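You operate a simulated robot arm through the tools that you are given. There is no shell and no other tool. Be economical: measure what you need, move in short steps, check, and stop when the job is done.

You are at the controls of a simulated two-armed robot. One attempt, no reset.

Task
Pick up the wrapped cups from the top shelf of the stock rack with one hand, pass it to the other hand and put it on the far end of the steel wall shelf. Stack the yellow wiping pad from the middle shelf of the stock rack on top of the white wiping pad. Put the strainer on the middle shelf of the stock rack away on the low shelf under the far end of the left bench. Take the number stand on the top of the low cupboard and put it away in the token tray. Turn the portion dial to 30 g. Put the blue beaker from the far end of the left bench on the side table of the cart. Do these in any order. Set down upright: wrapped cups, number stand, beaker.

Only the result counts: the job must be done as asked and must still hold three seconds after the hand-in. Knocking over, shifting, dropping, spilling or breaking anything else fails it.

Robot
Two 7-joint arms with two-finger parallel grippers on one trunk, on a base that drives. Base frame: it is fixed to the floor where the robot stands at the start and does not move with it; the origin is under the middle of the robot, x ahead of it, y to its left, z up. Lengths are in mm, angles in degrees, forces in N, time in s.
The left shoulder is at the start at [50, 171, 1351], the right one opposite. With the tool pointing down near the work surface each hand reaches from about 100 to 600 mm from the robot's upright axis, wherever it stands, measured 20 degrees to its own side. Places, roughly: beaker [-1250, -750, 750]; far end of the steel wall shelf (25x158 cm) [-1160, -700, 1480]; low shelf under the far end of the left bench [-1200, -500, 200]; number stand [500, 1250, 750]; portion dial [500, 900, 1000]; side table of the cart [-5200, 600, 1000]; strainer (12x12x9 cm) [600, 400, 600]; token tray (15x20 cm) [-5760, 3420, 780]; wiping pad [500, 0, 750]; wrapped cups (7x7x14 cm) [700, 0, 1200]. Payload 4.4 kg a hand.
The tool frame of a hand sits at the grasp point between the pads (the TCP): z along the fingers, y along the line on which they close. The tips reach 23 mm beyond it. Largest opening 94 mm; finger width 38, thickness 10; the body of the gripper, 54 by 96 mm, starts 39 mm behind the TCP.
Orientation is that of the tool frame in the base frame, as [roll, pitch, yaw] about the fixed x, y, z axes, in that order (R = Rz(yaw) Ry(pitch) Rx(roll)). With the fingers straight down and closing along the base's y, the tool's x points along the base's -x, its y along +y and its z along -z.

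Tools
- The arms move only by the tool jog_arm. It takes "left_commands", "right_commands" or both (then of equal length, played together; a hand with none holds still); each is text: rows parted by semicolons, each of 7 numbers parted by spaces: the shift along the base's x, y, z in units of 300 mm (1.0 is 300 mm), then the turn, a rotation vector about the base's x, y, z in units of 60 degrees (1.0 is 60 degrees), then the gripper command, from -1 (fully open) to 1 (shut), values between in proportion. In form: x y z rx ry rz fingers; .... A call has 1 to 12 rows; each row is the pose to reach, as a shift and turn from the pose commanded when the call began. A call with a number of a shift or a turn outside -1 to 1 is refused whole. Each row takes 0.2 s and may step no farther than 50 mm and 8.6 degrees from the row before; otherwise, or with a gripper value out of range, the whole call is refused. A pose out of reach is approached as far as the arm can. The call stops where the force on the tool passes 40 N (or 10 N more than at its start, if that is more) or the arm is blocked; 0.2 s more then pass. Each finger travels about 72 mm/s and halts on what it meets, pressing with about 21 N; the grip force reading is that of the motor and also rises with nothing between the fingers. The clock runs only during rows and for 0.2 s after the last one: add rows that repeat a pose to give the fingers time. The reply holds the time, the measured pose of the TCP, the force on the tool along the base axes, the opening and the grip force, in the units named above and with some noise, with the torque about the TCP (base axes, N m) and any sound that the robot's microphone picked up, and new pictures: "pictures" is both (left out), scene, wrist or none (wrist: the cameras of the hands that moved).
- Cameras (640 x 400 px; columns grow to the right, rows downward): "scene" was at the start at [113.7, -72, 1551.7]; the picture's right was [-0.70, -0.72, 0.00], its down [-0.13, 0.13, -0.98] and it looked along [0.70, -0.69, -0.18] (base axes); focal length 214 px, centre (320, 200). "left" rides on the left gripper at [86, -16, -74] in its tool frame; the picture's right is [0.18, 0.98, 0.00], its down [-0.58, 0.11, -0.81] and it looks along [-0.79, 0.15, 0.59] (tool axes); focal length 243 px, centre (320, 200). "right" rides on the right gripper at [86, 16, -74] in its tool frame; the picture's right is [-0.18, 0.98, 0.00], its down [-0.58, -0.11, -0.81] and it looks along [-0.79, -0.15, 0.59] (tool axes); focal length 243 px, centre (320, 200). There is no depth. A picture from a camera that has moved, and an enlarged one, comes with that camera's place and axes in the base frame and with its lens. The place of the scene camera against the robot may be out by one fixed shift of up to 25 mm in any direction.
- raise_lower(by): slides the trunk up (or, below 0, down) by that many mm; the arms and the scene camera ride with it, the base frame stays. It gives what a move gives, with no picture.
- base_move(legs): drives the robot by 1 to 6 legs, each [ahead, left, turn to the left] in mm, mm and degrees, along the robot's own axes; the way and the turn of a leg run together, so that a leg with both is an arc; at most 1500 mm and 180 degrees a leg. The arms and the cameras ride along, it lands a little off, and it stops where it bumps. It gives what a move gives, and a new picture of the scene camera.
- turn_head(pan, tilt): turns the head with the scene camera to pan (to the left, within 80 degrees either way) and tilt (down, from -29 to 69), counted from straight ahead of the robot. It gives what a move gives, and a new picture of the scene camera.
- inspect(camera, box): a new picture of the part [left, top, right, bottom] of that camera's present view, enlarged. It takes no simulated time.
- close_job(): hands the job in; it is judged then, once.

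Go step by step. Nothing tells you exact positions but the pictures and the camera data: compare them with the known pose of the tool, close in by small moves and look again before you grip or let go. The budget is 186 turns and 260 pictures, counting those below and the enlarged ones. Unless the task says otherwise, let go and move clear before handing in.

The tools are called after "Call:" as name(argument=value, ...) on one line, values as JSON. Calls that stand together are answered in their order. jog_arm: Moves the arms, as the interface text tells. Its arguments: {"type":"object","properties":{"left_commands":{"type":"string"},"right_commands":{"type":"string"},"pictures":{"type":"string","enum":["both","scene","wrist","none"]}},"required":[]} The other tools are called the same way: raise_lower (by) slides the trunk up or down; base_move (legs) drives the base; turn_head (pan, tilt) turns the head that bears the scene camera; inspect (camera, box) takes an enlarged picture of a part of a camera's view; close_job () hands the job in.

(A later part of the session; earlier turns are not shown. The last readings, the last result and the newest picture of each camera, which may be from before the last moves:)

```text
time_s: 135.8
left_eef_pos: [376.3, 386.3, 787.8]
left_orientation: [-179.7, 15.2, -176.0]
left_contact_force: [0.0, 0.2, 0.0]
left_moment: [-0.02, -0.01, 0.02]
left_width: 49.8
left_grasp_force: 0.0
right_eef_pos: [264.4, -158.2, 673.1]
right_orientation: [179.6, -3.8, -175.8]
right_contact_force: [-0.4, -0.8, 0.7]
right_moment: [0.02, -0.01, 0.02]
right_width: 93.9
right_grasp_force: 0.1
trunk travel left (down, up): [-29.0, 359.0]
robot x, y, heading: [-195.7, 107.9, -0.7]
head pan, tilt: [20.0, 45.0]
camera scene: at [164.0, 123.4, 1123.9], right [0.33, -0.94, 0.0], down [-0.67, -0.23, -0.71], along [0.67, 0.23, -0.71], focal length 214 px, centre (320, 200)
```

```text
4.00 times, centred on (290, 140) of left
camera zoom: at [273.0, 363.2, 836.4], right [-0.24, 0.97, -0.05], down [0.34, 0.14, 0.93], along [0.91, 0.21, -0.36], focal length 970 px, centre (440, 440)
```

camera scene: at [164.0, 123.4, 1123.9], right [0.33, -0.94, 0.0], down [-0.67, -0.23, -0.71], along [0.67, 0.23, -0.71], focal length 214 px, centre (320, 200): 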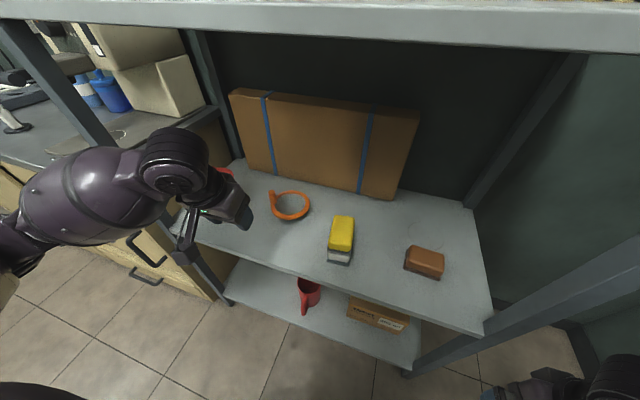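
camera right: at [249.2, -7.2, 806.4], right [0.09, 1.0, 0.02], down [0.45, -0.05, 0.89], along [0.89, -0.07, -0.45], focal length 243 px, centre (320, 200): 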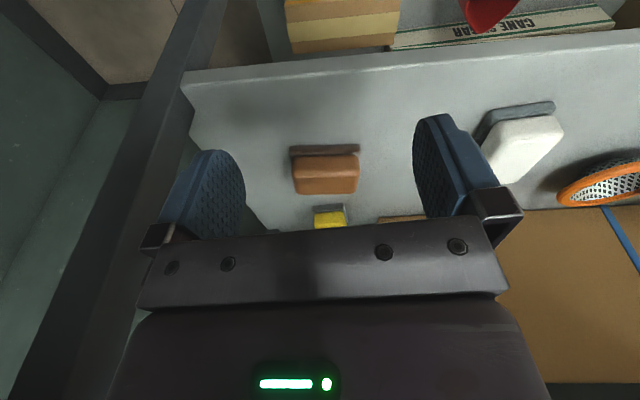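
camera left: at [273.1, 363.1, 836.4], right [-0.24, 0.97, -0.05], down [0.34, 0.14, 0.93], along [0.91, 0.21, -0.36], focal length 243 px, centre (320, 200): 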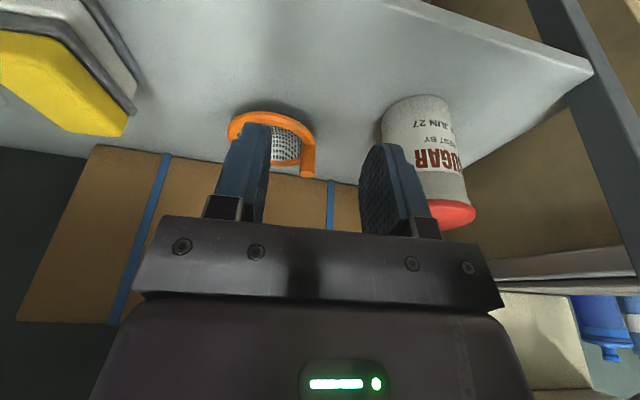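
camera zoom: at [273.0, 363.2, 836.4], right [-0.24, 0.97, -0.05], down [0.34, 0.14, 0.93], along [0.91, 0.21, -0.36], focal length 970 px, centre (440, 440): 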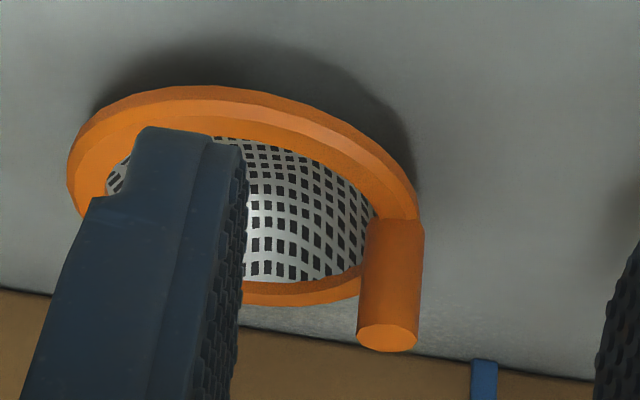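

Call:
jog_arm(left_commands="0.12 0.03 0 0 0 0 -0.06; 0.25 0.06 -0.03 0 0 0 -0.06; 0.38 0.077 -0.06 0 0 0 -0.06; 0.5 0.077 -0.1 0 0 0 -0.06; 0.607 0.077 -0.14 0 0 0 -0.06; 0.607 0.077 -0.14 0 0 0 -0.06", pictures="both")

```text
time_s: 137.2
left_eef_pos: [559.1, 409.7, 744.8]
left_orientation: [-179.7, 15.3, -175.9]
left_contact_force: [-0.4, 0.3, -0.5]
left_moment: [-0.03, -0.01, -0.02]
left_width: 49.9
left_grasp_force: 0.0
right_eef_pos: [264.4, -158.5, 672.4]
right_orientation: [179.5, -3.8, -175.9]
right_contact_force: [0.0, -0.2, 0.3]
right_moment: [-0.05, -0.02, 0.01]
right_width: 94.0
right_grasp_force: 0.0
trunk travel left (down, up): [-29.0, 359.0]
robot x, y, heading: [-191.9, 107.2, -0.9]
head pan, tilt: [20.0, 45.0]
camera scene: at [164.0, 123.3, 1123.9], right [0.33, -0.94, 0.0], down [-0.67, -0.23, -0.71], along [0.67, 0.23, -0.71], focal length 214 px, centre (320, 200)
camera left: at [455.7, 386.2, 793.2], right [-0.24, 0.97, -0.05], down [0.34, 0.14, 0.93], along [0.91, 0.21, -0.36], focal length 243 px, centre (320, 200)
```

scene: 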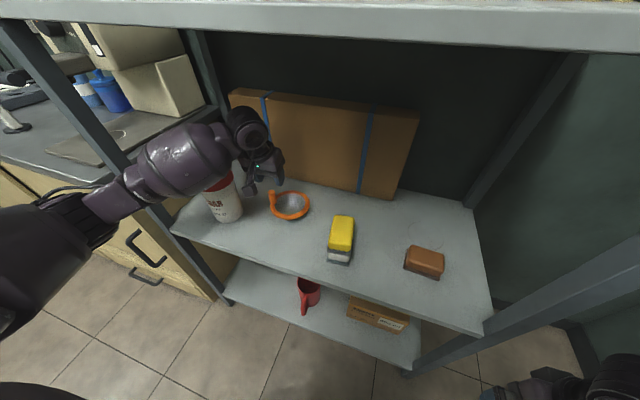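
left: 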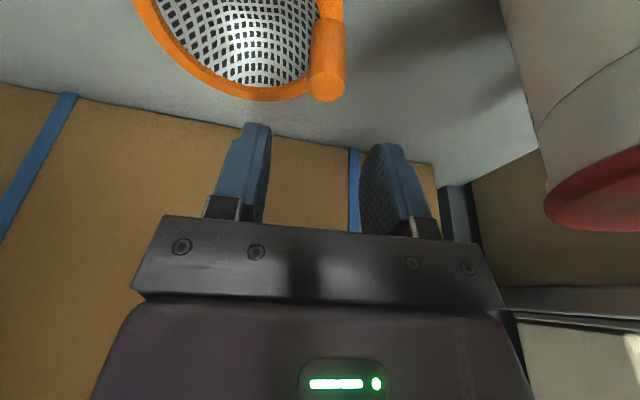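

Call:
inspect(camera="scene", box=[100, 80, 340, 240])

Call:
turn_head(pan=60, tilt=35)

```text
2.50 times, centred on (220, 160) of scene
camera zoom: at [164.0, 123.3, 1123.9], right [0.33, -0.94, 0.0], down [-0.67, -0.23, -0.71], along [0.67, 0.23, -0.71], focal length 536 px, centre (570, 300)
```

zoom: 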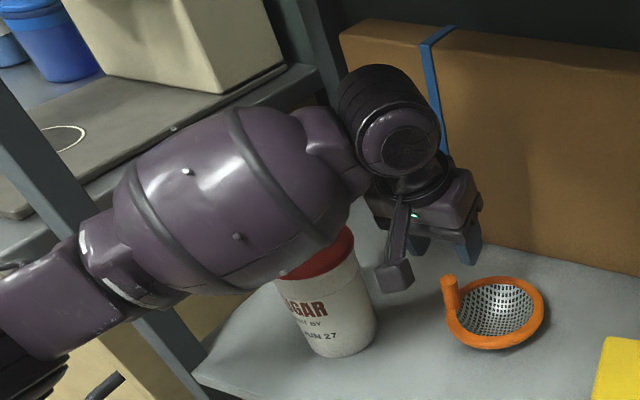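

```text
time_s: 138.3
left_eef_pos: [557.8, 409.3, 745.3]
left_orientation: [-179.7, 15.2, -176.0]
left_contact_force: [0.0, -0.2, -0.1]
left_moment: [0.0, 0.0, 0.0]
left_width: 49.8
left_grasp_force: 0.1
right_eef_pos: [263.4, -158.6, 672.8]
right_orientation: [179.5, -3.8, -175.9]
right_contact_force: [0.3, 0.0, 0.3]
right_moment: [-0.01, -0.01, -0.01]
right_width: 94.1
right_grasp_force: 0.0
trunk travel left (down, up): [-29.0, 359.0]
robot x, y, heading: [-191.2, 110.4, -0.9]
head pan, tilt: [60.0, 35.0]
camera scene: at [132.4, 172.2, 1138.7], right [0.86, -0.51, 0.0], down [-0.29, -0.49, -0.82], along [0.42, 0.7, -0.57], focal length 214 px, centre (320, 200)
```

scene: 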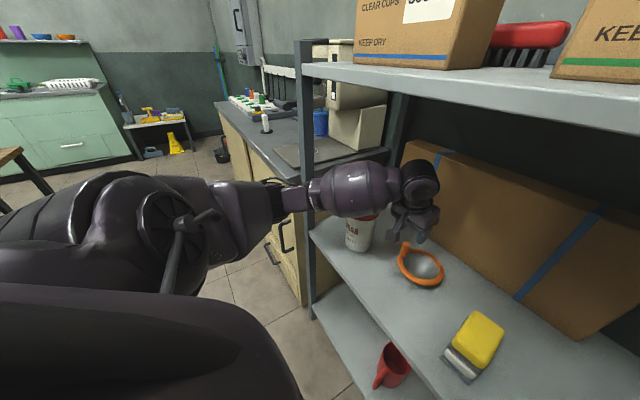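

The forearm passes right over the sugar can, so I'll back out, shift the base right and reach in from the middle instead.

Call:
jog_arm(left_commands="-0.1 0 0.05 0 0 0 -0.06; -0.22 0 0.1 0 0 0 -0.06; -0.35 0 0.12 0 0 0 -0.06; -0.48 -0.04 0.12 0 0 0 -0.06; -0.55 -0.08 0.12 0 0 0 -0.06; -0.55 -0.08 0.12 0 0 0 -0.06", pictures="none")

Call:
base_move(legs=[[0, -140, 0]])

Call:
jog_arm(left_commands="0.12 0.06 0 0 0 0 -0.06; 0.24 0.14 0 0 0 0 -0.06; 0.36 0.24 0 0 0 0 -0.06; 0.42 0.36 0 0 0 0 -0.06; 0.48 0.46 0 0 0 0 -0.06; 0.52 0.54 0 0 0 0 -0.06; 0.52 0.54 0 0 0 0 -0.06", pictures="both")

```text
time_s: 139.7
left_eef_pos: [391.8, 384.8, 782.7]
left_orientation: [-179.7, 15.3, -175.9]
left_contact_force: [0.1, -0.2, 0.1]
left_moment: [0.02, 0.01, 0.0]
left_width: 49.9
left_grasp_force: 0.0
right_eef_pos: [262.9, -157.2, 671.2]
right_orientation: [179.4, -3.8, -176.0]
right_contact_force: [0.5, -0.7, -0.3]
right_moment: [0.01, 0.0, -0.02]
right_width: 94.0
right_grasp_force: 0.1
trunk travel left (down, up): [-29.0, 359.0]
robot x, y, heading: [-195.0, 107.6, -0.6]
head pan, tilt: [60.0, 35.0]
```

```text
time_s: 141.5
left_eef_pos: [393.5, 259.3, 782.9]
left_orientation: [-179.5, 15.1, -176.4]
left_contact_force: [0.0, -0.1, 0.1]
left_moment: [0.0, -0.01, 0.03]
left_width: 49.8
left_grasp_force: 0.0
right_eef_pos: [262.6, -282.9, 673.3]
right_orientation: [179.5, -3.7, -176.3]
right_contact_force: [-0.7, -0.2, -0.4]
right_moment: [-0.01, 0.01, 0.0]
right_width: 93.8
right_grasp_force: 0.0
trunk travel left (down, up): [-29.0, 359.0]
robot x, y, heading: [-196.6, -13.3, -1.2]
head pan, tilt: [60.0, 35.0]
stopped in leg 1: the robot was blocked; the commanded pose is now the measured one
camera scene: at [131.8, 48.3, 1138.7], right [0.86, -0.52, 0.0], down [-0.3, -0.49, -0.82], along [0.42, 0.7, -0.57], focal length 214 px, centre (320, 200)
```

scene: 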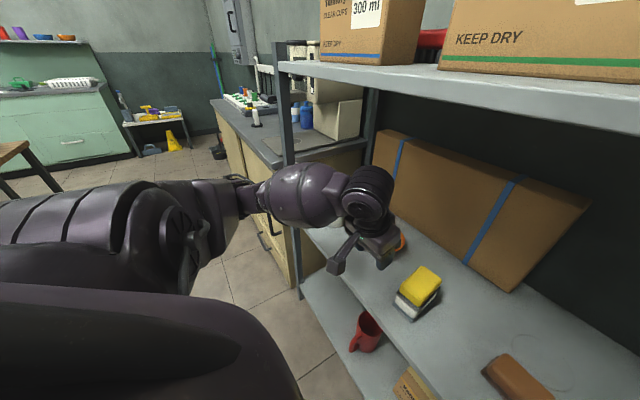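

```text
time_s: 143.1
left_eef_pos: [550.2, 420.5, 781.4]
left_orientation: [-179.7, 15.3, -176.4]
left_contact_force: [0.7, 0.1, -0.1]
left_moment: [-0.01, -0.03, 0.03]
left_width: 49.7
left_grasp_force: 0.0
right_eef_pos: [261.5, -283.0, 673.3]
right_orientation: [179.5, -3.8, -176.3]
right_contact_force: [-0.6, 0.5, -0.6]
right_moment: [-0.03, -0.02, -0.03]
right_width: 94.4
right_grasp_force: 0.1
trunk travel left (down, up): [-29.0, 359.0]
robot x, y, heading: [-192.6, -12.4, -1.3]
head pan, tilt: [60.0, 35.0]
camera scene: at [131.8, 48.4, 1138.7], right [0.86, -0.52, 0.0], down [-0.3, -0.49, -0.82], along [0.42, 0.7, -0.57], focal length 214 px, centre (320, 200)
camera left: at [447.9, 398.7, 829.7], right [-0.24, 0.97, -0.05], down [0.34, 0.14, 0.93], along [0.91, 0.2, -0.36], focal length 243 px, centre (320, 200)
```

scene: 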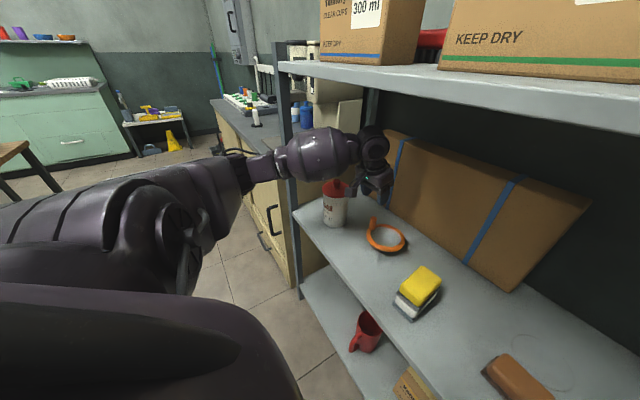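
left: 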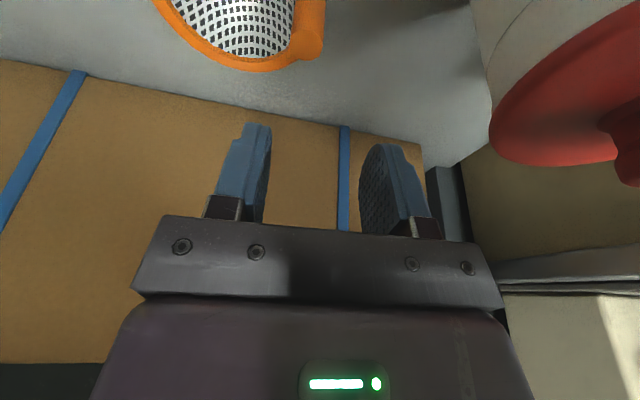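

Measured again: the forearm is at z≈950, well above the can lid (775), so it's safe. The stub is at (548,409); descending on it.

Call:
jog_arm(left_commands="-0.01 -0.037 0 0 0 0 -0.06; -0.01 -0.037 -0.1 0 0 0 -0.06; -0.01 -0.037 -0.2 0 0 0 -0.06; -0.01 -0.037 -0.2 0 0 0 -0.06", pictures="both")

```text
time_s: 144.1
left_eef_pos: [545.8, 411.3, 721.0]
left_orientation: [-179.6, 15.2, -176.4]
left_contact_force: [0.5, 0.3, -0.1]
left_moment: [0.0, 0.0, -0.01]
left_width: 49.6
left_grasp_force: 0.0
right_eef_pos: [261.8, -283.7, 672.5]
right_orientation: [179.5, -3.8, -176.3]
right_contact_force: [-0.5, 0.4, 0.9]
right_moment: [0.01, 0.01, 0.02]
right_width: 93.9
right_grasp_force: 0.0
trunk travel left (down, up): [-29.0, 359.0]
robot x, y, heading: [-190.8, -16.0, -1.2]
head pan, tilt: [60.0, 35.0]
camera scene: at [131.8, 48.3, 1138.8], right [0.86, -0.52, 0.0], down [-0.3, -0.49, -0.82], along [0.42, 0.7, -0.57], focal length 214 px, centre (320, 200)
camera left: at [444.0, 387.9, 770.0], right [-0.24, 0.97, -0.05], down [0.34, 0.14, 0.93], along [0.91, 0.2, -0.36], focal length 243 px, centre (320, 200)
```

scene: 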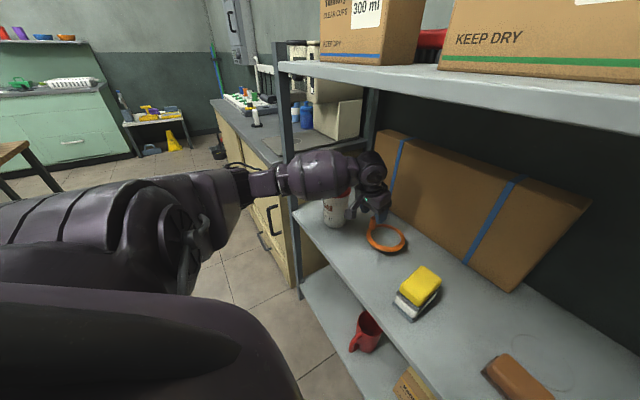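
left: 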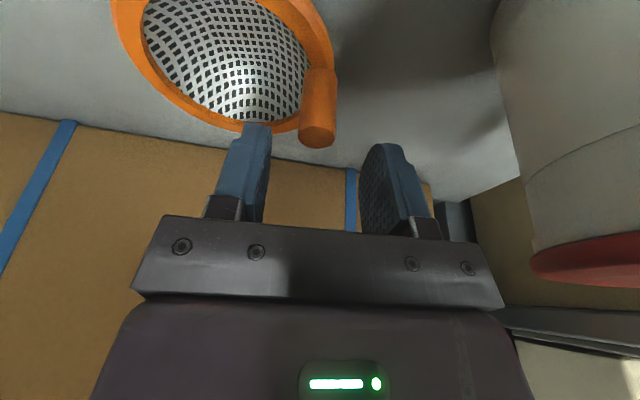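

Call:
jog_arm(left_commands="0.01 -0.012 -0.06 0 0 0 -0.06; 0.01 -0.012 -0.127 0 0 0 -0.06; 0.01 -0.012 -0.127 0 0 0 0.5; 0.01 -0.012 -0.127 0 0 0 1; 0.01 -0.012 -0.127 0 0 0 1; 0.01 -0.012 -0.127 0 0 0 1", pictures="both")

```text
time_s: 145.5
left_eef_pos: [548.7, 408.4, 685.0]
left_orientation: [-179.7, 15.2, -176.4]
left_contact_force: [-0.1, -0.1, 1.6]
left_moment: [0.03, -0.03, 0.04]
left_width: 19.2
left_grasp_force: 21.4
right_eef_pos: [260.7, -282.4, 672.7]
right_orientation: [179.5, -3.9, -176.3]
right_contact_force: [-0.2, 1.0, 0.6]
right_moment: [-0.02, 0.04, 0.01]
right_width: 94.2
right_grasp_force: 0.1
trunk travel left (down, up): [-29.0, 359.0]
robot x, y, heading: [-194.8, -21.8, -1.3]
head pan, tilt: [60.0, 35.0]
camera scene: at [131.8, 48.3, 1138.7], right [0.86, -0.52, 0.0], down [-0.3, -0.49, -0.82], along [0.42, 0.7, -0.57], focal length 214 px, centre (320, 200)
camera left: at [446.5, 385.8, 733.1], right [-0.24, 0.97, -0.05], down [0.34, 0.14, 0.93], along [0.91, 0.2, -0.36], focal length 243 px, centre (320, 200)
```

scene: 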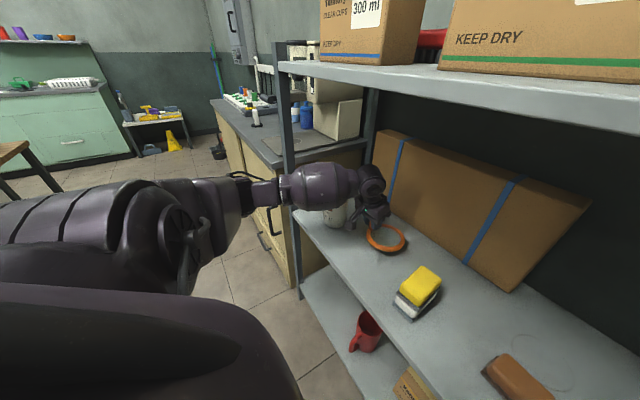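
left: 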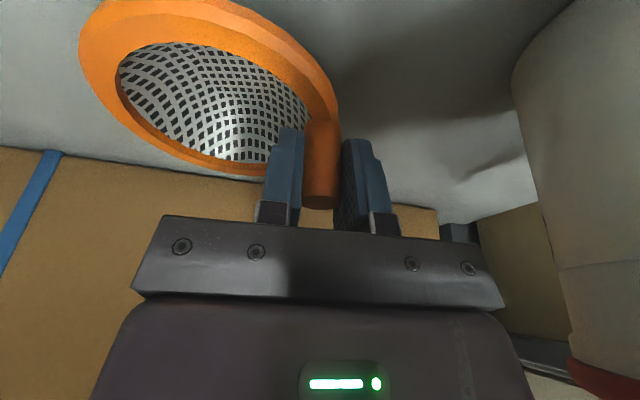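

Stub gripped (19 mm). Lift and pull it toward me out of the shelf, keeping right of the can.

Call:
jog_arm(left_commands="0 0 0.06 0 0 0 1; 0 0 0.16 0 0 0 1; 0 -0.02 0.26 0 0 0 1; -0.06 -0.1 0.32 0 0 0 1; -0.14 -0.2 0.34 0 0 0 1; -0.24 -0.3 0.34 0 0 0 1; -0.34 -0.4 0.34 0 0 0 1; -0.44 -0.46 0.34 0 0 0 1; -0.54 -0.5 0.34 0 0 0 1; -0.54 -0.5 0.34 0 0 0 1", pictures="both")

```text
time_s: 147.7
left_eef_pos: [388.2, 255.8, 787.0]
left_orientation: [-179.7, 15.2, -176.4]
left_contact_force: [-0.6, 0.2, -0.7]
left_moment: [0.05, 0.05, -0.01]
left_width: 19.5
left_grasp_force: 20.8
right_eef_pos: [261.3, -282.7, 673.2]
right_orientation: [179.6, -3.8, -176.3]
right_contact_force: [0.1, -0.6, 0.3]
right_moment: [0.0, 0.01, -0.04]
right_width: 93.9
right_grasp_force: 0.0
trunk travel left (down, up): [-29.0, 359.0]
robot x, y, heading: [-193.5, -11.3, -0.9]
head pan, tilt: [60.0, 35.0]
camera scene: at [131.8, 48.3, 1138.7], right [0.86, -0.52, 0.0], down [-0.3, -0.49, -0.82], along [0.42, 0.7, -0.57], focal length 214 px, centre (320, 200)
camera left: at [284.5, 233.9, 835.0], right [-0.24, 0.97, -0.05], down [0.34, 0.14, 0.93], along [0.91, 0.2, -0.36], focal length 243 px, centre (320, 200)
```

scene: 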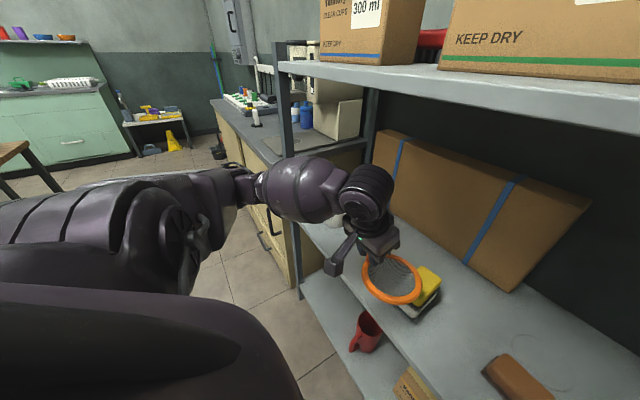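
left: 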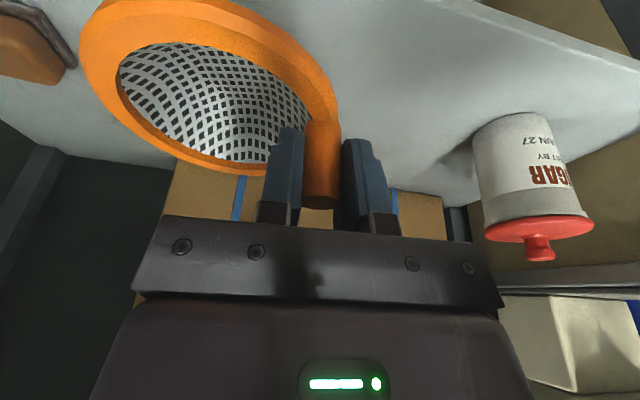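

Strainer held securely. Back out of the rack, move to the aisle, turn to face the bench and travel along it.

Call:
base_move(legs=[[-160, 0, 0], [0, 280, 0], [0, 0, -89]])

Call:
turn_head(pan=-40, tilt=40)

```text
time_s: 153.2
left_eef_pos: [294.0, 305.1, 787.8]
left_orientation: [-179.6, 15.3, 161.8]
left_contact_force: [-0.7, 0.4, -0.8]
left_moment: [0.01, 0.02, -0.02]
left_width: 19.5
left_grasp_force: 20.9
right_eef_pos: [-12.6, -147.0, 676.9]
right_orientation: [179.0, -2.4, 162.6]
right_contact_force: [0.0, 0.2, 1.1]
right_moment: [-0.01, 0.01, -0.03]
right_width: 93.9
right_grasp_force: 0.1
trunk travel left (down, up): [-29.0, 359.0]
robot x, y, heading: [-347.7, 270.6, -23.0]
head pan, tilt: [60.0, 35.0]
stopped in leg 3: the robot was blocked; the commanded pose is now the measured one
camera scene: at [-17.7, 201.8, 1138.4], right [0.6, -0.8, 0.0], down [-0.46, -0.34, -0.82], along [0.65, 0.49, -0.57], focal length 214 px, centre (320, 200)
```

scene: 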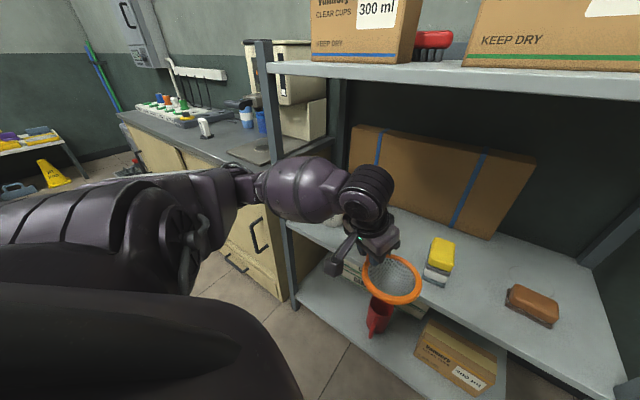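

```text
time_s: 155.0
left_eef_pos: [294.9, 304.4, 785.1]
left_orientation: [-179.6, 15.1, 161.6]
left_contact_force: [0.5, 0.1, -0.4]
left_moment: [0.05, 0.02, 0.01]
left_width: 19.5
left_grasp_force: 21.3
right_eef_pos: [-13.5, -147.8, 676.5]
right_orientation: [179.1, -2.6, 162.3]
right_contact_force: [-0.3, 0.6, 0.1]
right_moment: [-0.02, 0.01, 0.0]
right_width: 93.9
right_grasp_force: 0.1
trunk travel left (down, up): [-29.0, 359.0]
robot x, y, heading: [-350.0, 268.7, -22.9]
head pan, tilt: [-40.0, 40.0]
camera scene: at [-47.9, 72.7, 1130.0], right [-0.89, -0.45, 0.0], down [-0.29, 0.57, -0.76], along [0.35, -0.68, -0.64], focal length 214 px, centre (320, 200)
```

scene: 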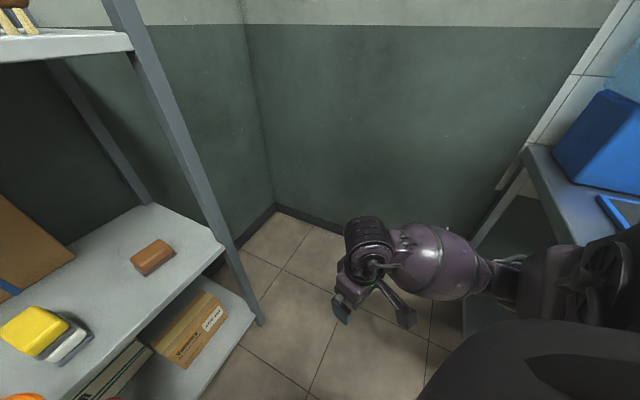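

The right elbow is against the bench at this height. I'll back off, raise the trunk above bench level, then turn.

Call:
base_move(legs=[[-100, 30, 0]])

Call:
raise_lower(by=330)

Call:
base_move(legs=[[0, 0, -67]])

```text
time_s: 156.2
left_eef_pos: [212.6, 435.2, 787.2]
left_orientation: [-179.9, 15.2, 167.7]
left_contact_force: [0.4, 0.4, 0.4]
left_moment: [0.02, 0.0, -0.01]
left_width: 19.4
left_grasp_force: 21.0
right_eef_pos: [-33.1, -41.2, 683.8]
right_orientation: [177.9, -0.6, 169.1]
right_contact_force: [-0.2, -0.7, 0.6]
right_moment: [0.0, 0.01, -0.02]
right_width: 94.1
right_grasp_force: 0.0
trunk travel left (down, up): [-29.0, 359.0]
robot x, y, heading: [-427.8, 335.5, -16.9]
head pan, tilt: [-40.0, 40.0]
stopped in leg 1: the robot was blocked; the commanded pose is now the measured one
camera scene: at [-105.6, 169.0, 1131.0], right [-0.84, -0.54, 0.0], down [-0.35, 0.54, -0.76], along [0.42, -0.64, -0.65], focal length 214 px, centre (320, 200)
```

scene: 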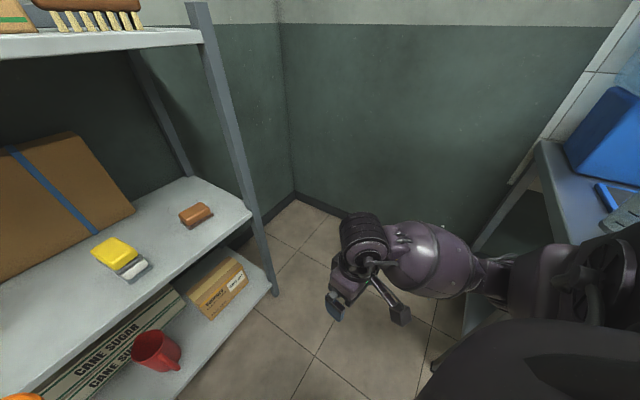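

```text
time_s: 159.5
left_eef_pos: [210.5, 434.8, 1116.9]
left_orientation: [-179.7, 15.1, 167.6]
left_contact_force: [0.4, 1.2, 0.0]
left_moment: [0.04, -0.02, 0.02]
left_width: 19.3
left_grasp_force: 21.2
right_eef_pos: [-37.9, -42.5, 1013.3]
right_orientation: [178.2, -0.9, 168.7]
right_contact_force: [-0.1, 0.4, 0.0]
right_moment: [0.01, 0.03, 0.01]
right_width: 94.0
right_grasp_force: 0.1
trunk travel left (down, up): [-359.0, 29.0]
robot x, y, heading: [-416.6, 334.5, -17.1]
head pan, tilt: [-40.0, 40.0]
```

```text
time_s: 162.8
left_eef_pos: [-85.1, -208.7, 1116.8]
left_orientation: [-179.7, 15.2, 100.4]
left_contact_force: [0.4, -0.4, -0.9]
left_moment: [0.02, -0.05, 0.02]
left_width: 19.3
left_grasp_force: 21.7
right_eef_pos: [-620.5, -165.2, 1012.6]
right_orientation: [178.2, -0.8, 101.7]
right_contact_force: [0.0, -0.6, 0.6]
right_moment: [-0.02, -0.01, -0.01]
right_width: 94.1
right_grasp_force: 0.2
trunk travel left (down, up): [-359.0, 29.0]
robot x, y, heading: [-421.7, 334.7, -84.2]
head pan, tilt: [-40.0, 40.0]
camera scene: at [-473.7, 202.2, 1505.1], right [-0.83, 0.56, 0.0], down [0.36, 0.53, -0.77], along [-0.43, -0.63, -0.64], focal length 214 px, centre (320, 200)
```

scene: 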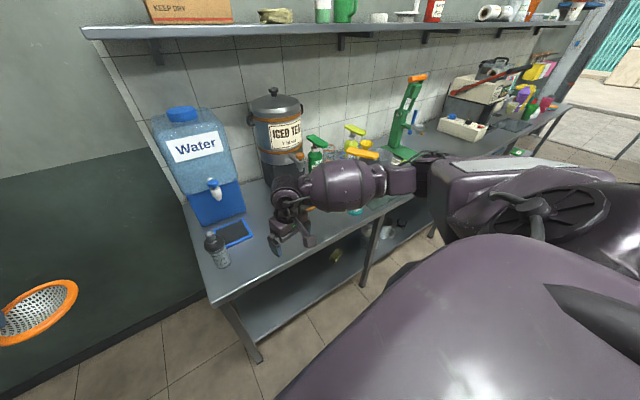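

Call:
base_move(legs=[[0, -400, -6]])

Call:
turn_head(pan=0, tilt=50)

```text
time_s: 166.9
left_eef_pos: [-541.1, -261.1, 1116.9]
left_orientation: [-179.7, 15.1, 94.6]
left_contact_force: [-0.8, -0.5, -0.8]
left_moment: [-0.03, -0.05, -0.02]
left_width: 19.4
left_grasp_force: 20.9
right_eef_pos: [-1070.5, -161.2, 1013.5]
right_orientation: [178.3, -0.7, 95.7]
right_contact_force: [-0.3, -0.9, -1.3]
right_moment: [0.0, 0.02, 0.0]
right_width: 94.1
right_grasp_force: 0.0
trunk travel left (down, up): [-359.0, 29.0]
robot x, y, heading: [-823.2, 316.3, -90.2]
head pan, tilt: [-40.0, 40.0]
camera scene: at [-886.5, 187.9, 1505.1], right [-0.76, 0.64, 0.0], down [0.41, 0.49, -0.77], along [-0.49, -0.59, -0.64], focal length 214 px, centre (320, 200)
```

scene: 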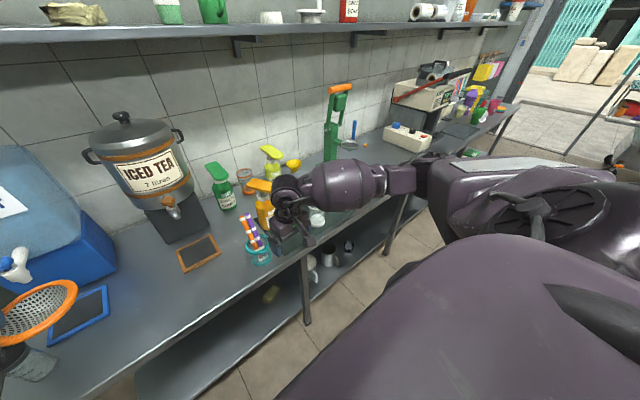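

```text
time_s: 167.9
left_eef_pos: [-541.8, -260.8, 1115.4]
left_orientation: [-179.7, 15.2, 94.7]
left_contact_force: [-0.3, -0.3, -0.7]
left_moment: [-0.01, -0.07, 0.02]
left_width: 19.2
left_grasp_force: 20.9
right_eef_pos: [-1070.4, -161.3, 1013.6]
right_orientation: [178.2, -0.8, 95.8]
right_contact_force: [0.3, 0.6, -0.2]
right_moment: [-0.01, -0.02, -0.03]
right_width: 94.2
right_grasp_force: 0.1
trunk travel left (down, up): [-359.0, 29.0]
robot x, y, heading: [-821.0, 312.3, -89.9]
head pan, tilt: [0.0, 50.0]
camera scene: at [-831.7, 175.9, 1490.9], right [-1.0, 0.0, 0.0], down [0.0, 0.77, -0.64], along [0.0, -0.64, -0.77], focal length 214 px, centre (320, 200)
```

scene: 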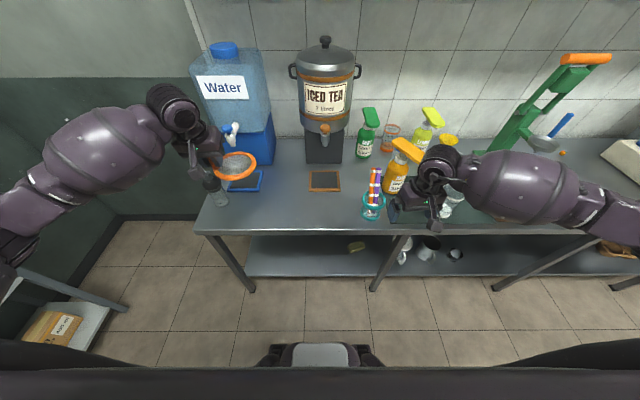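

The low shelf front is at y≈-293, empty around x≈-880. I'll step back, pull the left hand in a little, and lower the trunk.

Call:
base_move(legs=[[-60, 0, 0]])

Call:
jog_arm(left_commands="-0.05 0.1 0 0 0 0 1; -0.1 0.2 0 0 0 0 1; -0.15 0.3 0 0 0 0 1; -0.15 0.3 0 0 0 0 1", pictures="none")

Call:
raise_lower(by=-330)

Call:
turn_head(pan=15, tilt=50)

```text
time_s: 168.9
left_eef_pos: [-542.1, -200.4, 1117.9]
left_orientation: [-179.7, 15.4, 94.7]
left_contact_force: [0.2, -0.4, -0.5]
left_moment: [-0.03, -0.02, -0.01]
left_width: 19.5
left_grasp_force: 21.2
right_eef_pos: [-1069.5, -101.9, 1013.4]
right_orientation: [178.3, -0.7, 95.9]
right_contact_force: [-0.3, 0.7, 0.1]
right_moment: [-0.03, -0.02, 0.01]
right_width: 93.8
right_grasp_force: 0.1
trunk travel left (down, up): [-359.0, 29.0]
robot x, y, heading: [-819.7, 372.5, -90.0]
head pan, tilt: [0.0, 50.0]
camera scene: at [-831.5, 236.6, 1491.1], right [-1.0, 0.0, 0.0], down [0.0, 0.77, -0.64], along [0.0, -0.64, -0.77], focal length 214 px, centre (320, 200)
```

scene: 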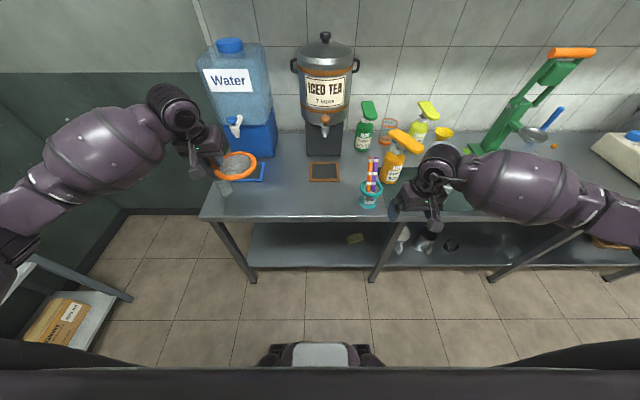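

```text
time_s: 169.9
left_eef_pos: [-586.4, -112.1, 1117.9]
left_orientation: [-179.7, 15.2, 94.7]
left_contact_force: [0.1, 0.7, -0.9]
left_moment: [0.02, 0.01, 0.01]
left_width: 19.3
left_grasp_force: 21.6
right_eef_pos: [-1070.2, -102.6, 1013.1]
right_orientation: [178.2, -0.8, 95.8]
right_contact_force: [1.1, -0.6, -0.6]
right_moment: [0.02, 0.04, 0.01]
right_width: 94.2
right_grasp_force: 0.0
trunk travel left (down, up): [-359.0, 29.0]
robot x, y, heading: [-823.4, 375.9, -90.2]
head pan, tilt: [0.0, 50.0]
```

```text
time_s: 173.2
left_eef_pos: [-585.3, -77.4, 666.5]
left_orientation: [178.5, -7.6, 94.5]
left_contact_force: [0.4, 0.1, -1.2]
left_moment: [0.0, -0.06, 0.03]
left_width: 19.5
left_grasp_force: 20.6
right_eef_pos: [-1070.7, -103.7, 683.7]
right_orientation: [178.3, -0.8, 95.8]
right_contact_force: [0.0, -0.2, 0.9]
right_moment: [0.0, 0.01, -0.04]
right_width: 94.1
right_grasp_force: 0.0
trunk travel left (down, up): [-29.0, 359.0]
robot x, y, heading: [-819.6, 376.8, -90.3]
head pan, tilt: [0.0, 50.0]
```

```text
time_s: 173.9
left_eef_pos: [-587.3, -77.8, 665.1]
left_orientation: [178.4, -7.6, 94.5]
left_contact_force: [-0.4, -0.2, -0.4]
left_moment: [0.0, -0.06, -0.01]
left_width: 19.2
left_grasp_force: 20.9
right_eef_pos: [-1070.7, -102.4, 684.1]
right_orientation: [178.2, -0.9, 95.8]
right_contact_force: [-0.3, -0.3, 0.3]
right_moment: [0.01, 0.02, 0.0]
right_width: 93.7
right_grasp_force: 0.1
trunk travel left (down, up): [-29.0, 359.0]
robot x, y, heading: [-820.7, 375.8, -90.1]
head pan, tilt: [15.0, 50.0]
camera scene: at [-812.3, 3.6, 1117.0], right [-0.97, -0.26, 0.0], down [-0.2, 0.74, -0.64], along [0.16, -0.62, -0.77], focal length 214 px, centre (320, 200)
```

scene: 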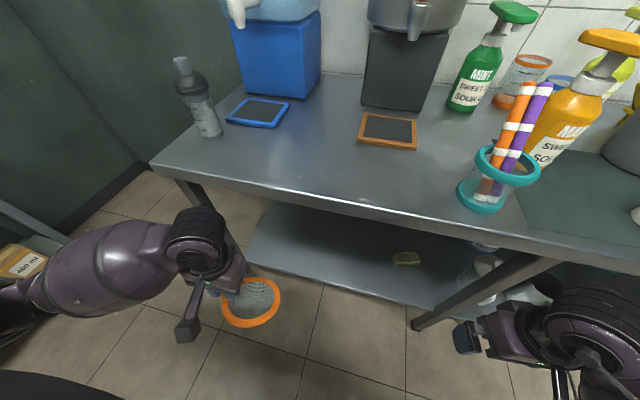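

Call:
jog_arm(left_commands="-0.07 -0.02 -0.12 -0.05 0.01 0 1; -0.15 -0.05 -0.24 -0.1 0.02 0 1; -0.23 -0.08 -0.36 -0.15 0.03 0 1; -0.31 -0.1 -0.48 -0.2 0.03 0 1; -0.39 -0.12 -0.6 -0.25 0.03 0 1; -0.47 -0.15 -0.72 -0.3 0.03 0 1; -0.55 -0.17 -0.84 -0.34 0.03 0 1; -0.62 -0.2 -0.96 -0.38 0.03 0 1; -0.65 -0.2 -0.98 -0.38 0.03 0 1; -0.65 -0.2 -0.98 -0.38 0.03 0 1", pictures="both")

```text
time_s: 175.7
left_eef_pos: [-654.7, -156.4, 370.5]
left_orientation: [171.5, 16.6, 91.2]
left_contact_force: [-0.4, 0.2, -1.3]
left_moment: [0.01, -0.05, 0.04]
left_width: 19.2
left_grasp_force: 21.3
right_eef_pos: [-1068.7, -103.2, 675.4]
right_orientation: [178.3, -1.7, 95.8]
right_contact_force: [0.7, -0.7, -0.5]
right_moment: [-0.02, -0.01, 0.02]
right_width: 93.6
right_grasp_force: 0.1
trunk travel left (down, up): [-29.0, 359.0]
robot x, y, heading: [-823.8, 374.8, -90.3]
head pan, tilt: [15.0, 50.0]
stopped in row 8 (left hand): the arm was blocked; the commanded pose is now the measured one
camera scene: at [-810.4, -1.1, 1111.6], right [-0.97, -0.26, 0.0], down [-0.2, 0.74, -0.64], along [0.16, -0.62, -0.77], focal length 214 px, centre (320, 200)
camera left: at [-684.5, -53.4, 412.4], right [0.97, 0.24, 0.09], down [-0.01, -0.33, 0.95], along [0.25, -0.92, -0.31], focal length 243 px, centre (320, 200)
```

scene: 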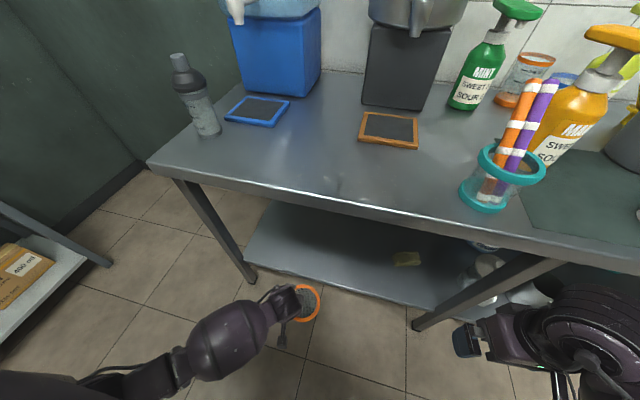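
left: 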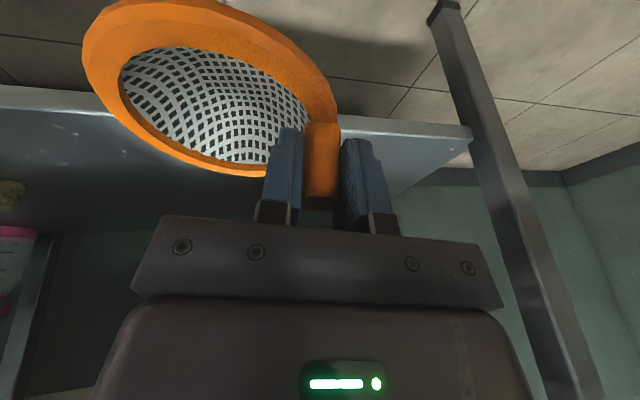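

Call:
base_move(legs=[[100, -100, 0]])

Call:
jog_arm(left_commands="0 -0.08 0 0 0.03 0.01 1; 0 -0.16 0 0 0.06 0.02 1; 0 -0.24 -0.02 0 0.1 0.04 1; 0 -0.32 -0.04 0 0.138 0.05 1; 0 -0.4 -0.06 0 0.138 0.05 1; 0 -0.4 -0.06 0 0.138 0.05 1", pictures="both")

```text
time_s: 177.2
left_eef_pos: [-740.2, -245.7, 377.1]
left_orientation: [171.2, 17.1, 91.0]
left_contact_force: [-0.2, -0.1, -0.6]
left_moment: [0.0, -0.02, -0.02]
left_width: 19.0
left_grasp_force: 20.3
right_eef_pos: [-1152.4, -188.3, 684.0]
right_orientation: [177.8, -1.2, 96.7]
right_contact_force: [-0.2, 0.3, -0.8]
right_moment: [0.0, -0.02, -0.03]
right_width: 94.2
right_grasp_force: 0.0
trunk travel left (down, up): [-29.0, 359.0]
robot x, y, heading: [-911.4, 284.5, -90.1]
head pan, tilt: [15.0, 50.0]
stopped in leg 1: the force on the tool passed its limit at 74 N (the readings are from after the stop); the commanded pose is now the measured one
camera scene: at [-897.8, -84.5, 1117.1], right [-0.97, -0.26, 0.0], down [-0.2, 0.74, -0.64], along [0.16, -0.62, -0.77], focal length 214 px, centre (320, 200)
```

scene: 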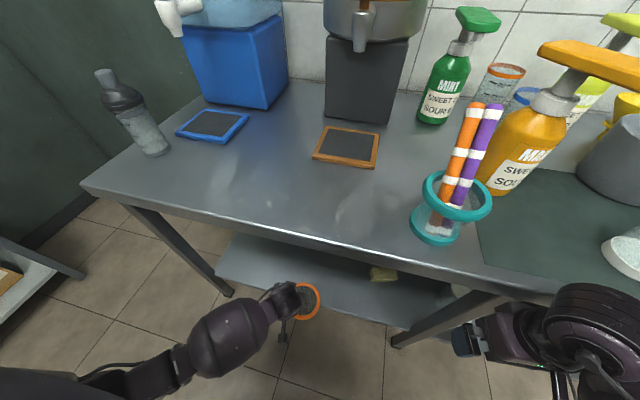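

```text
time_s: 178.6
left_eef_pos: [-730.5, -371.9, 360.9]
left_orientation: [179.4, 17.0, 96.5]
left_contact_force: [-0.9, 0.6, 0.0]
left_moment: [-0.02, -0.03, 0.02]
left_width: 19.1
left_grasp_force: 21.7
right_eef_pos: [-1150.5, -188.5, 684.5]
right_orientation: [178.2, -1.3, 96.7]
right_contact_force: [0.0, -0.5, 0.3]
right_moment: [0.04, -0.02, 0.0]
right_width: 94.0
right_grasp_force: 0.1
trunk travel left (down, up): [-29.0, 359.0]
robot x, y, heading: [-911.3, 289.3, -90.0]
head pan, tilt: [15.0, 50.0]
camera scene: at [-892.9, -85.6, 1116.8], right [-0.97, -0.26, 0.0], down [-0.2, 0.74, -0.64], along [0.16, -0.62, -0.77], focal length 214 px, centre (320, 200)
camera left: at [-760.4, -270.6, 406.1], right [0.96, 0.29, -0.04], down [0.14, -0.31, 0.94], along [0.26, -0.91, -0.33], focal length 243 px, centre (320, 200)
```

scene: 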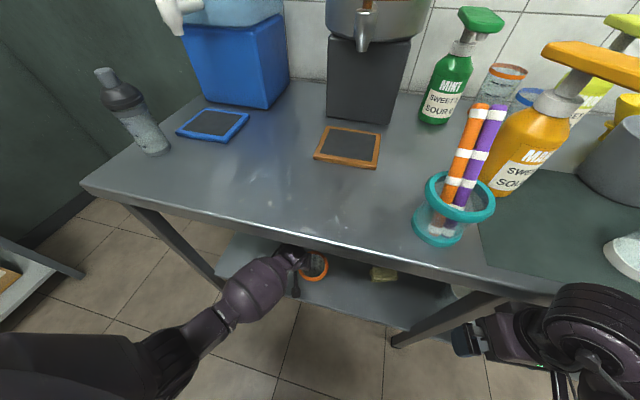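
left: 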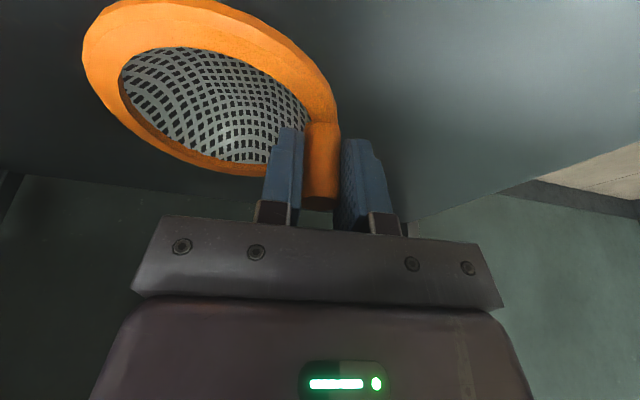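

Call:
jog_arm(left_commands="0 -0.08 0 0 0 0 1; 0 -0.16 -0.05 0 0 0 1; 0 -0.16 -0.15 0 0 0 1; 0 -0.16 -0.22 0 0 0 1; 0 -0.16 -0.22 0 0 0 1", pictures="both")

```text
time_s: 179.5
left_eef_pos: [-745.2, -425.2, 310.9]
left_orientation: [-179.5, 17.8, 96.6]
left_contact_force: [2.8, 2.1, 24.7]
left_moment: [0.2, 0.56, -0.05]
left_width: 19.3
left_grasp_force: 21.2
right_eef_pos: [-1153.2, -187.5, 685.2]
right_orientation: [177.8, -1.0, 96.8]
right_contact_force: [0.0, 0.6, -0.2]
right_moment: [0.0, -0.02, -0.02]
right_width: 94.1
right_grasp_force: 0.0
trunk travel left (down, up): [-29.0, 359.0]
robot x, y, heading: [-907.3, 286.6, -90.1]
head pan, tilt: [15.0, 50.0]
stopped in row 4 (left hand): the force on the tool passed its limit at 52 N (the readings are from after the stop); the commanded pose is now the measured one
camera scene: at [-898.5, -82.3, 1118.4], right [-0.97, -0.26, 0.0], down [-0.2, 0.74, -0.64], along [0.17, -0.62, -0.76], focal length 214 px, centre (320, 200)
camera left: at [-773.1, -322.3, 354.3], right [0.96, 0.28, -0.07], down [0.15, -0.29, 0.94], along [0.25, -0.91, -0.32], focal length 243 px, centre (320, 200)
```

scene: 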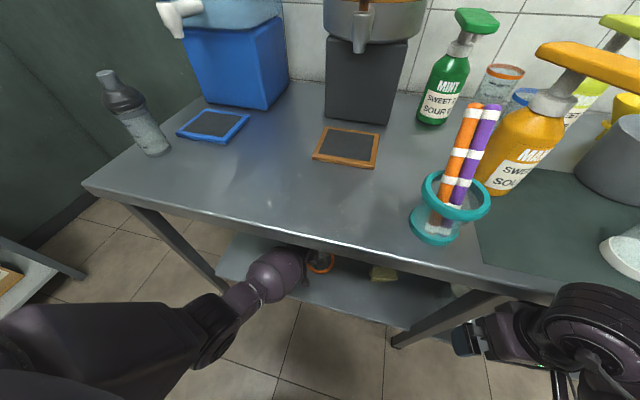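
left: 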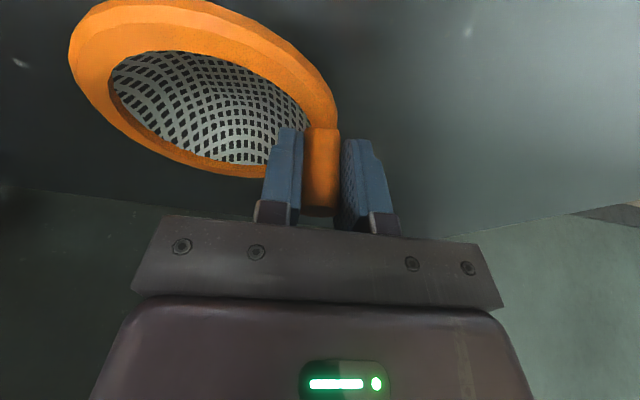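

Call:
jog_arm(left_commands="0 0 0.005 0 0 0 0.4; 0 0 0.005 0 0 0 0; 0 0 0.005 0 0 0 -0.1; 0 0 0.05 0 0 0 -0.1; 0 0 0.15 0 0 0 -0.1; 0 0.1 0.25 0 0 0 -0.1; 0 0.2 0.3 0 0 0 -0.1; 0 0.2 0.3 0 0 0 -0.1", pictures="both")

```text
time_s: 180.9
left_eef_pos: [-744.0, -444.0, 418.6]
left_orientation: [-179.6, 22.1, 96.4]
left_contact_force: [1.0, 0.2, -0.7]
left_moment: [-0.04, 0.03, -0.02]
left_width: 51.7
left_grasp_force: 0.1
right_eef_pos: [-1155.2, -182.1, 689.0]
right_orientation: [177.6, -1.1, 97.0]
right_contact_force: [-0.1, -0.6, -0.4]
right_moment: [0.04, -0.01, 0.0]
right_width: 94.2
right_grasp_force: 0.1
trunk travel left (down, up): [-29.0, 359.0]
robot x, y, heading: [-908.1, 284.5, -90.2]
head pan, tilt: [15.0, 50.0]
stopped in row 7 (right hand): the force on the tool passed its limit at 52 N (the readings are from after the stop); the commanded pose is now the measured one
camera scene: at [-903.6, -78.0, 1123.2], right [-0.97, -0.26, 0.0], down [-0.19, 0.74, -0.65], along [0.17, -0.62, -0.76], focal length 214 px, centre (320, 200)
camera left: at [-772.8, -338.4, 454.7], right [0.96, 0.28, -0.08], down [0.14, -0.22, 0.96], along [0.25, -0.94, -0.25], focal length 243 px, centre (320, 200)
```

scene: 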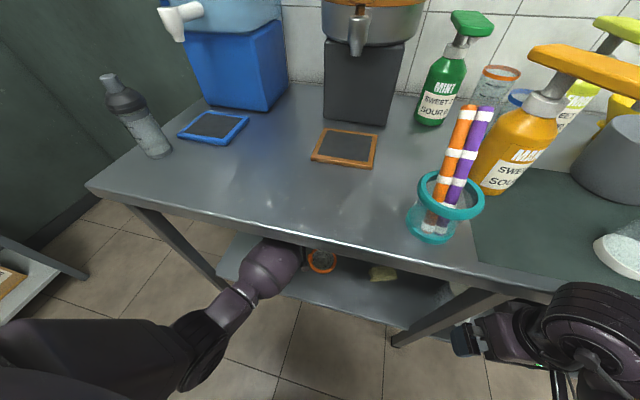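
left: 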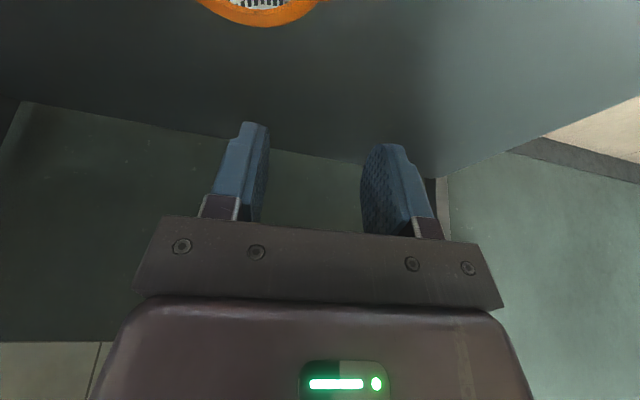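

Strainer is down on the low shelf. The forearm is up against the bench underside, so I'll come down slightly and back straight out.

Call:
jog_arm(left_commands="0 0 -0.1 0 0 0 -0.1; 0 0.05 -0.12 0 0 0 -0.1; 0 0.15 -0.12 0 0 0 -0.1; 0 0.27 -0.12 0 0 0 -0.1; 0 0.39 -0.12 0 0 0 -0.1; 0 0.5 -0.12 0 0 0 -0.1; 0 0.6 -0.12 0 0 0 -0.1; 0 0.6 -0.12 0 0 0 -0.1", right_commands="0 0.02 0 0 0 0 -1; 0 0.04 0 0 0 0 -1; 0 0.08 0 0 0 0 -1; 0 0.1 0 0 0 0 -1; 0 0.1 0 0 0 0 -1; 0 0.1 0 0 0 0 -1; 0 0.1 0 0 0 0 -1; 0 0.1 0 0 0 0 -1", pictures="scene")

```text
time_s: 182.1
left_eef_pos: [-745.0, -465.5, 490.0]
left_orientation: [179.7, 34.9, 94.1]
left_contact_force: [-0.4, 0.0, -1.2]
left_moment: [-0.01, 0.01, 0.01]
left_width: 51.6
left_grasp_force: 0.0
right_eef_pos: [-1161.1, -168.1, 689.4]
right_orientation: [177.5, 0.7, 97.0]
right_contact_force: [-0.9, -0.2, 0.5]
right_moment: [0.03, 0.0, 0.03]
right_width: 94.1
right_grasp_force: 0.0
right hand out of reach, approached as far as the arm can: row 1, 2, 3, 4, 5
trunk travel left (down, up): [-29.0, 359.0]
robot x, y, heading: [-909.5, 286.8, -90.1]
head pan, tilt: [15.0, 50.0]
stopped in row 5 (left hand): the arm was blocked; the commanded pose is now the measured one
camera scene: at [-907.0, -61.3, 1134.8], right [-0.97, -0.26, 0.0], down [-0.19, 0.73, -0.66], along [0.17, -0.63, -0.75], focal length 214 px, centre (320, 200)
```

scene: 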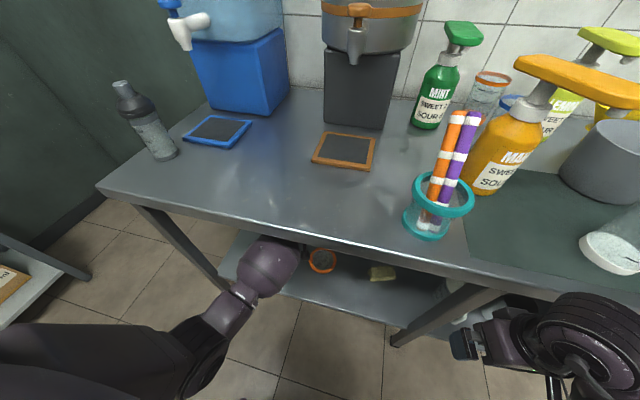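

Call:
base_move(legs=[[-60, 0, 0]])

```text
time_s: 183.1
left_eef_pos: [-747.8, -404.6, 490.7]
left_orientation: [179.9, 35.2, 94.1]
left_contact_force: [1.0, -1.0, 0.6]
left_moment: [-0.02, 0.0, -0.01]
left_width: 51.6
left_grasp_force: 0.1
right_eef_pos: [-1160.3, -109.1, 687.5]
right_orientation: [177.6, 0.7, 97.0]
right_contact_force: [0.5, 0.1, -0.9]
right_moment: [0.0, -0.03, 0.03]
right_width: 94.1
right_grasp_force: 0.0
trunk travel left (down, up): [-29.0, 359.0]
robot x, y, heading: [-908.0, 349.3, -90.0]
head pan, tilt: [15.0, 50.0]
camera scene: at [-905.5, -1.3, 1134.8], right [-0.97, -0.26, 0.0], down [-0.19, 0.73, -0.66], along [0.17, -0.63, -0.76], focal length 214 px, centre (320, 200)
```

scene: 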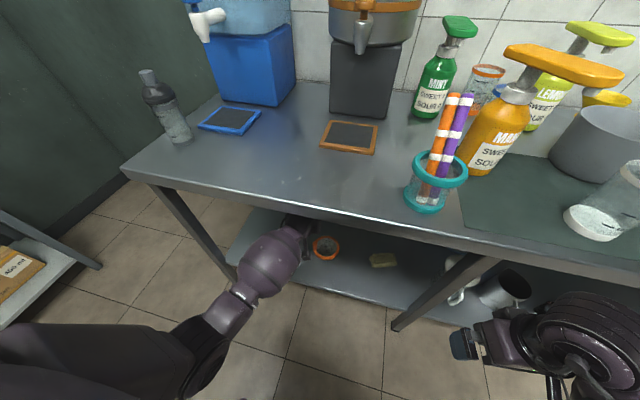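

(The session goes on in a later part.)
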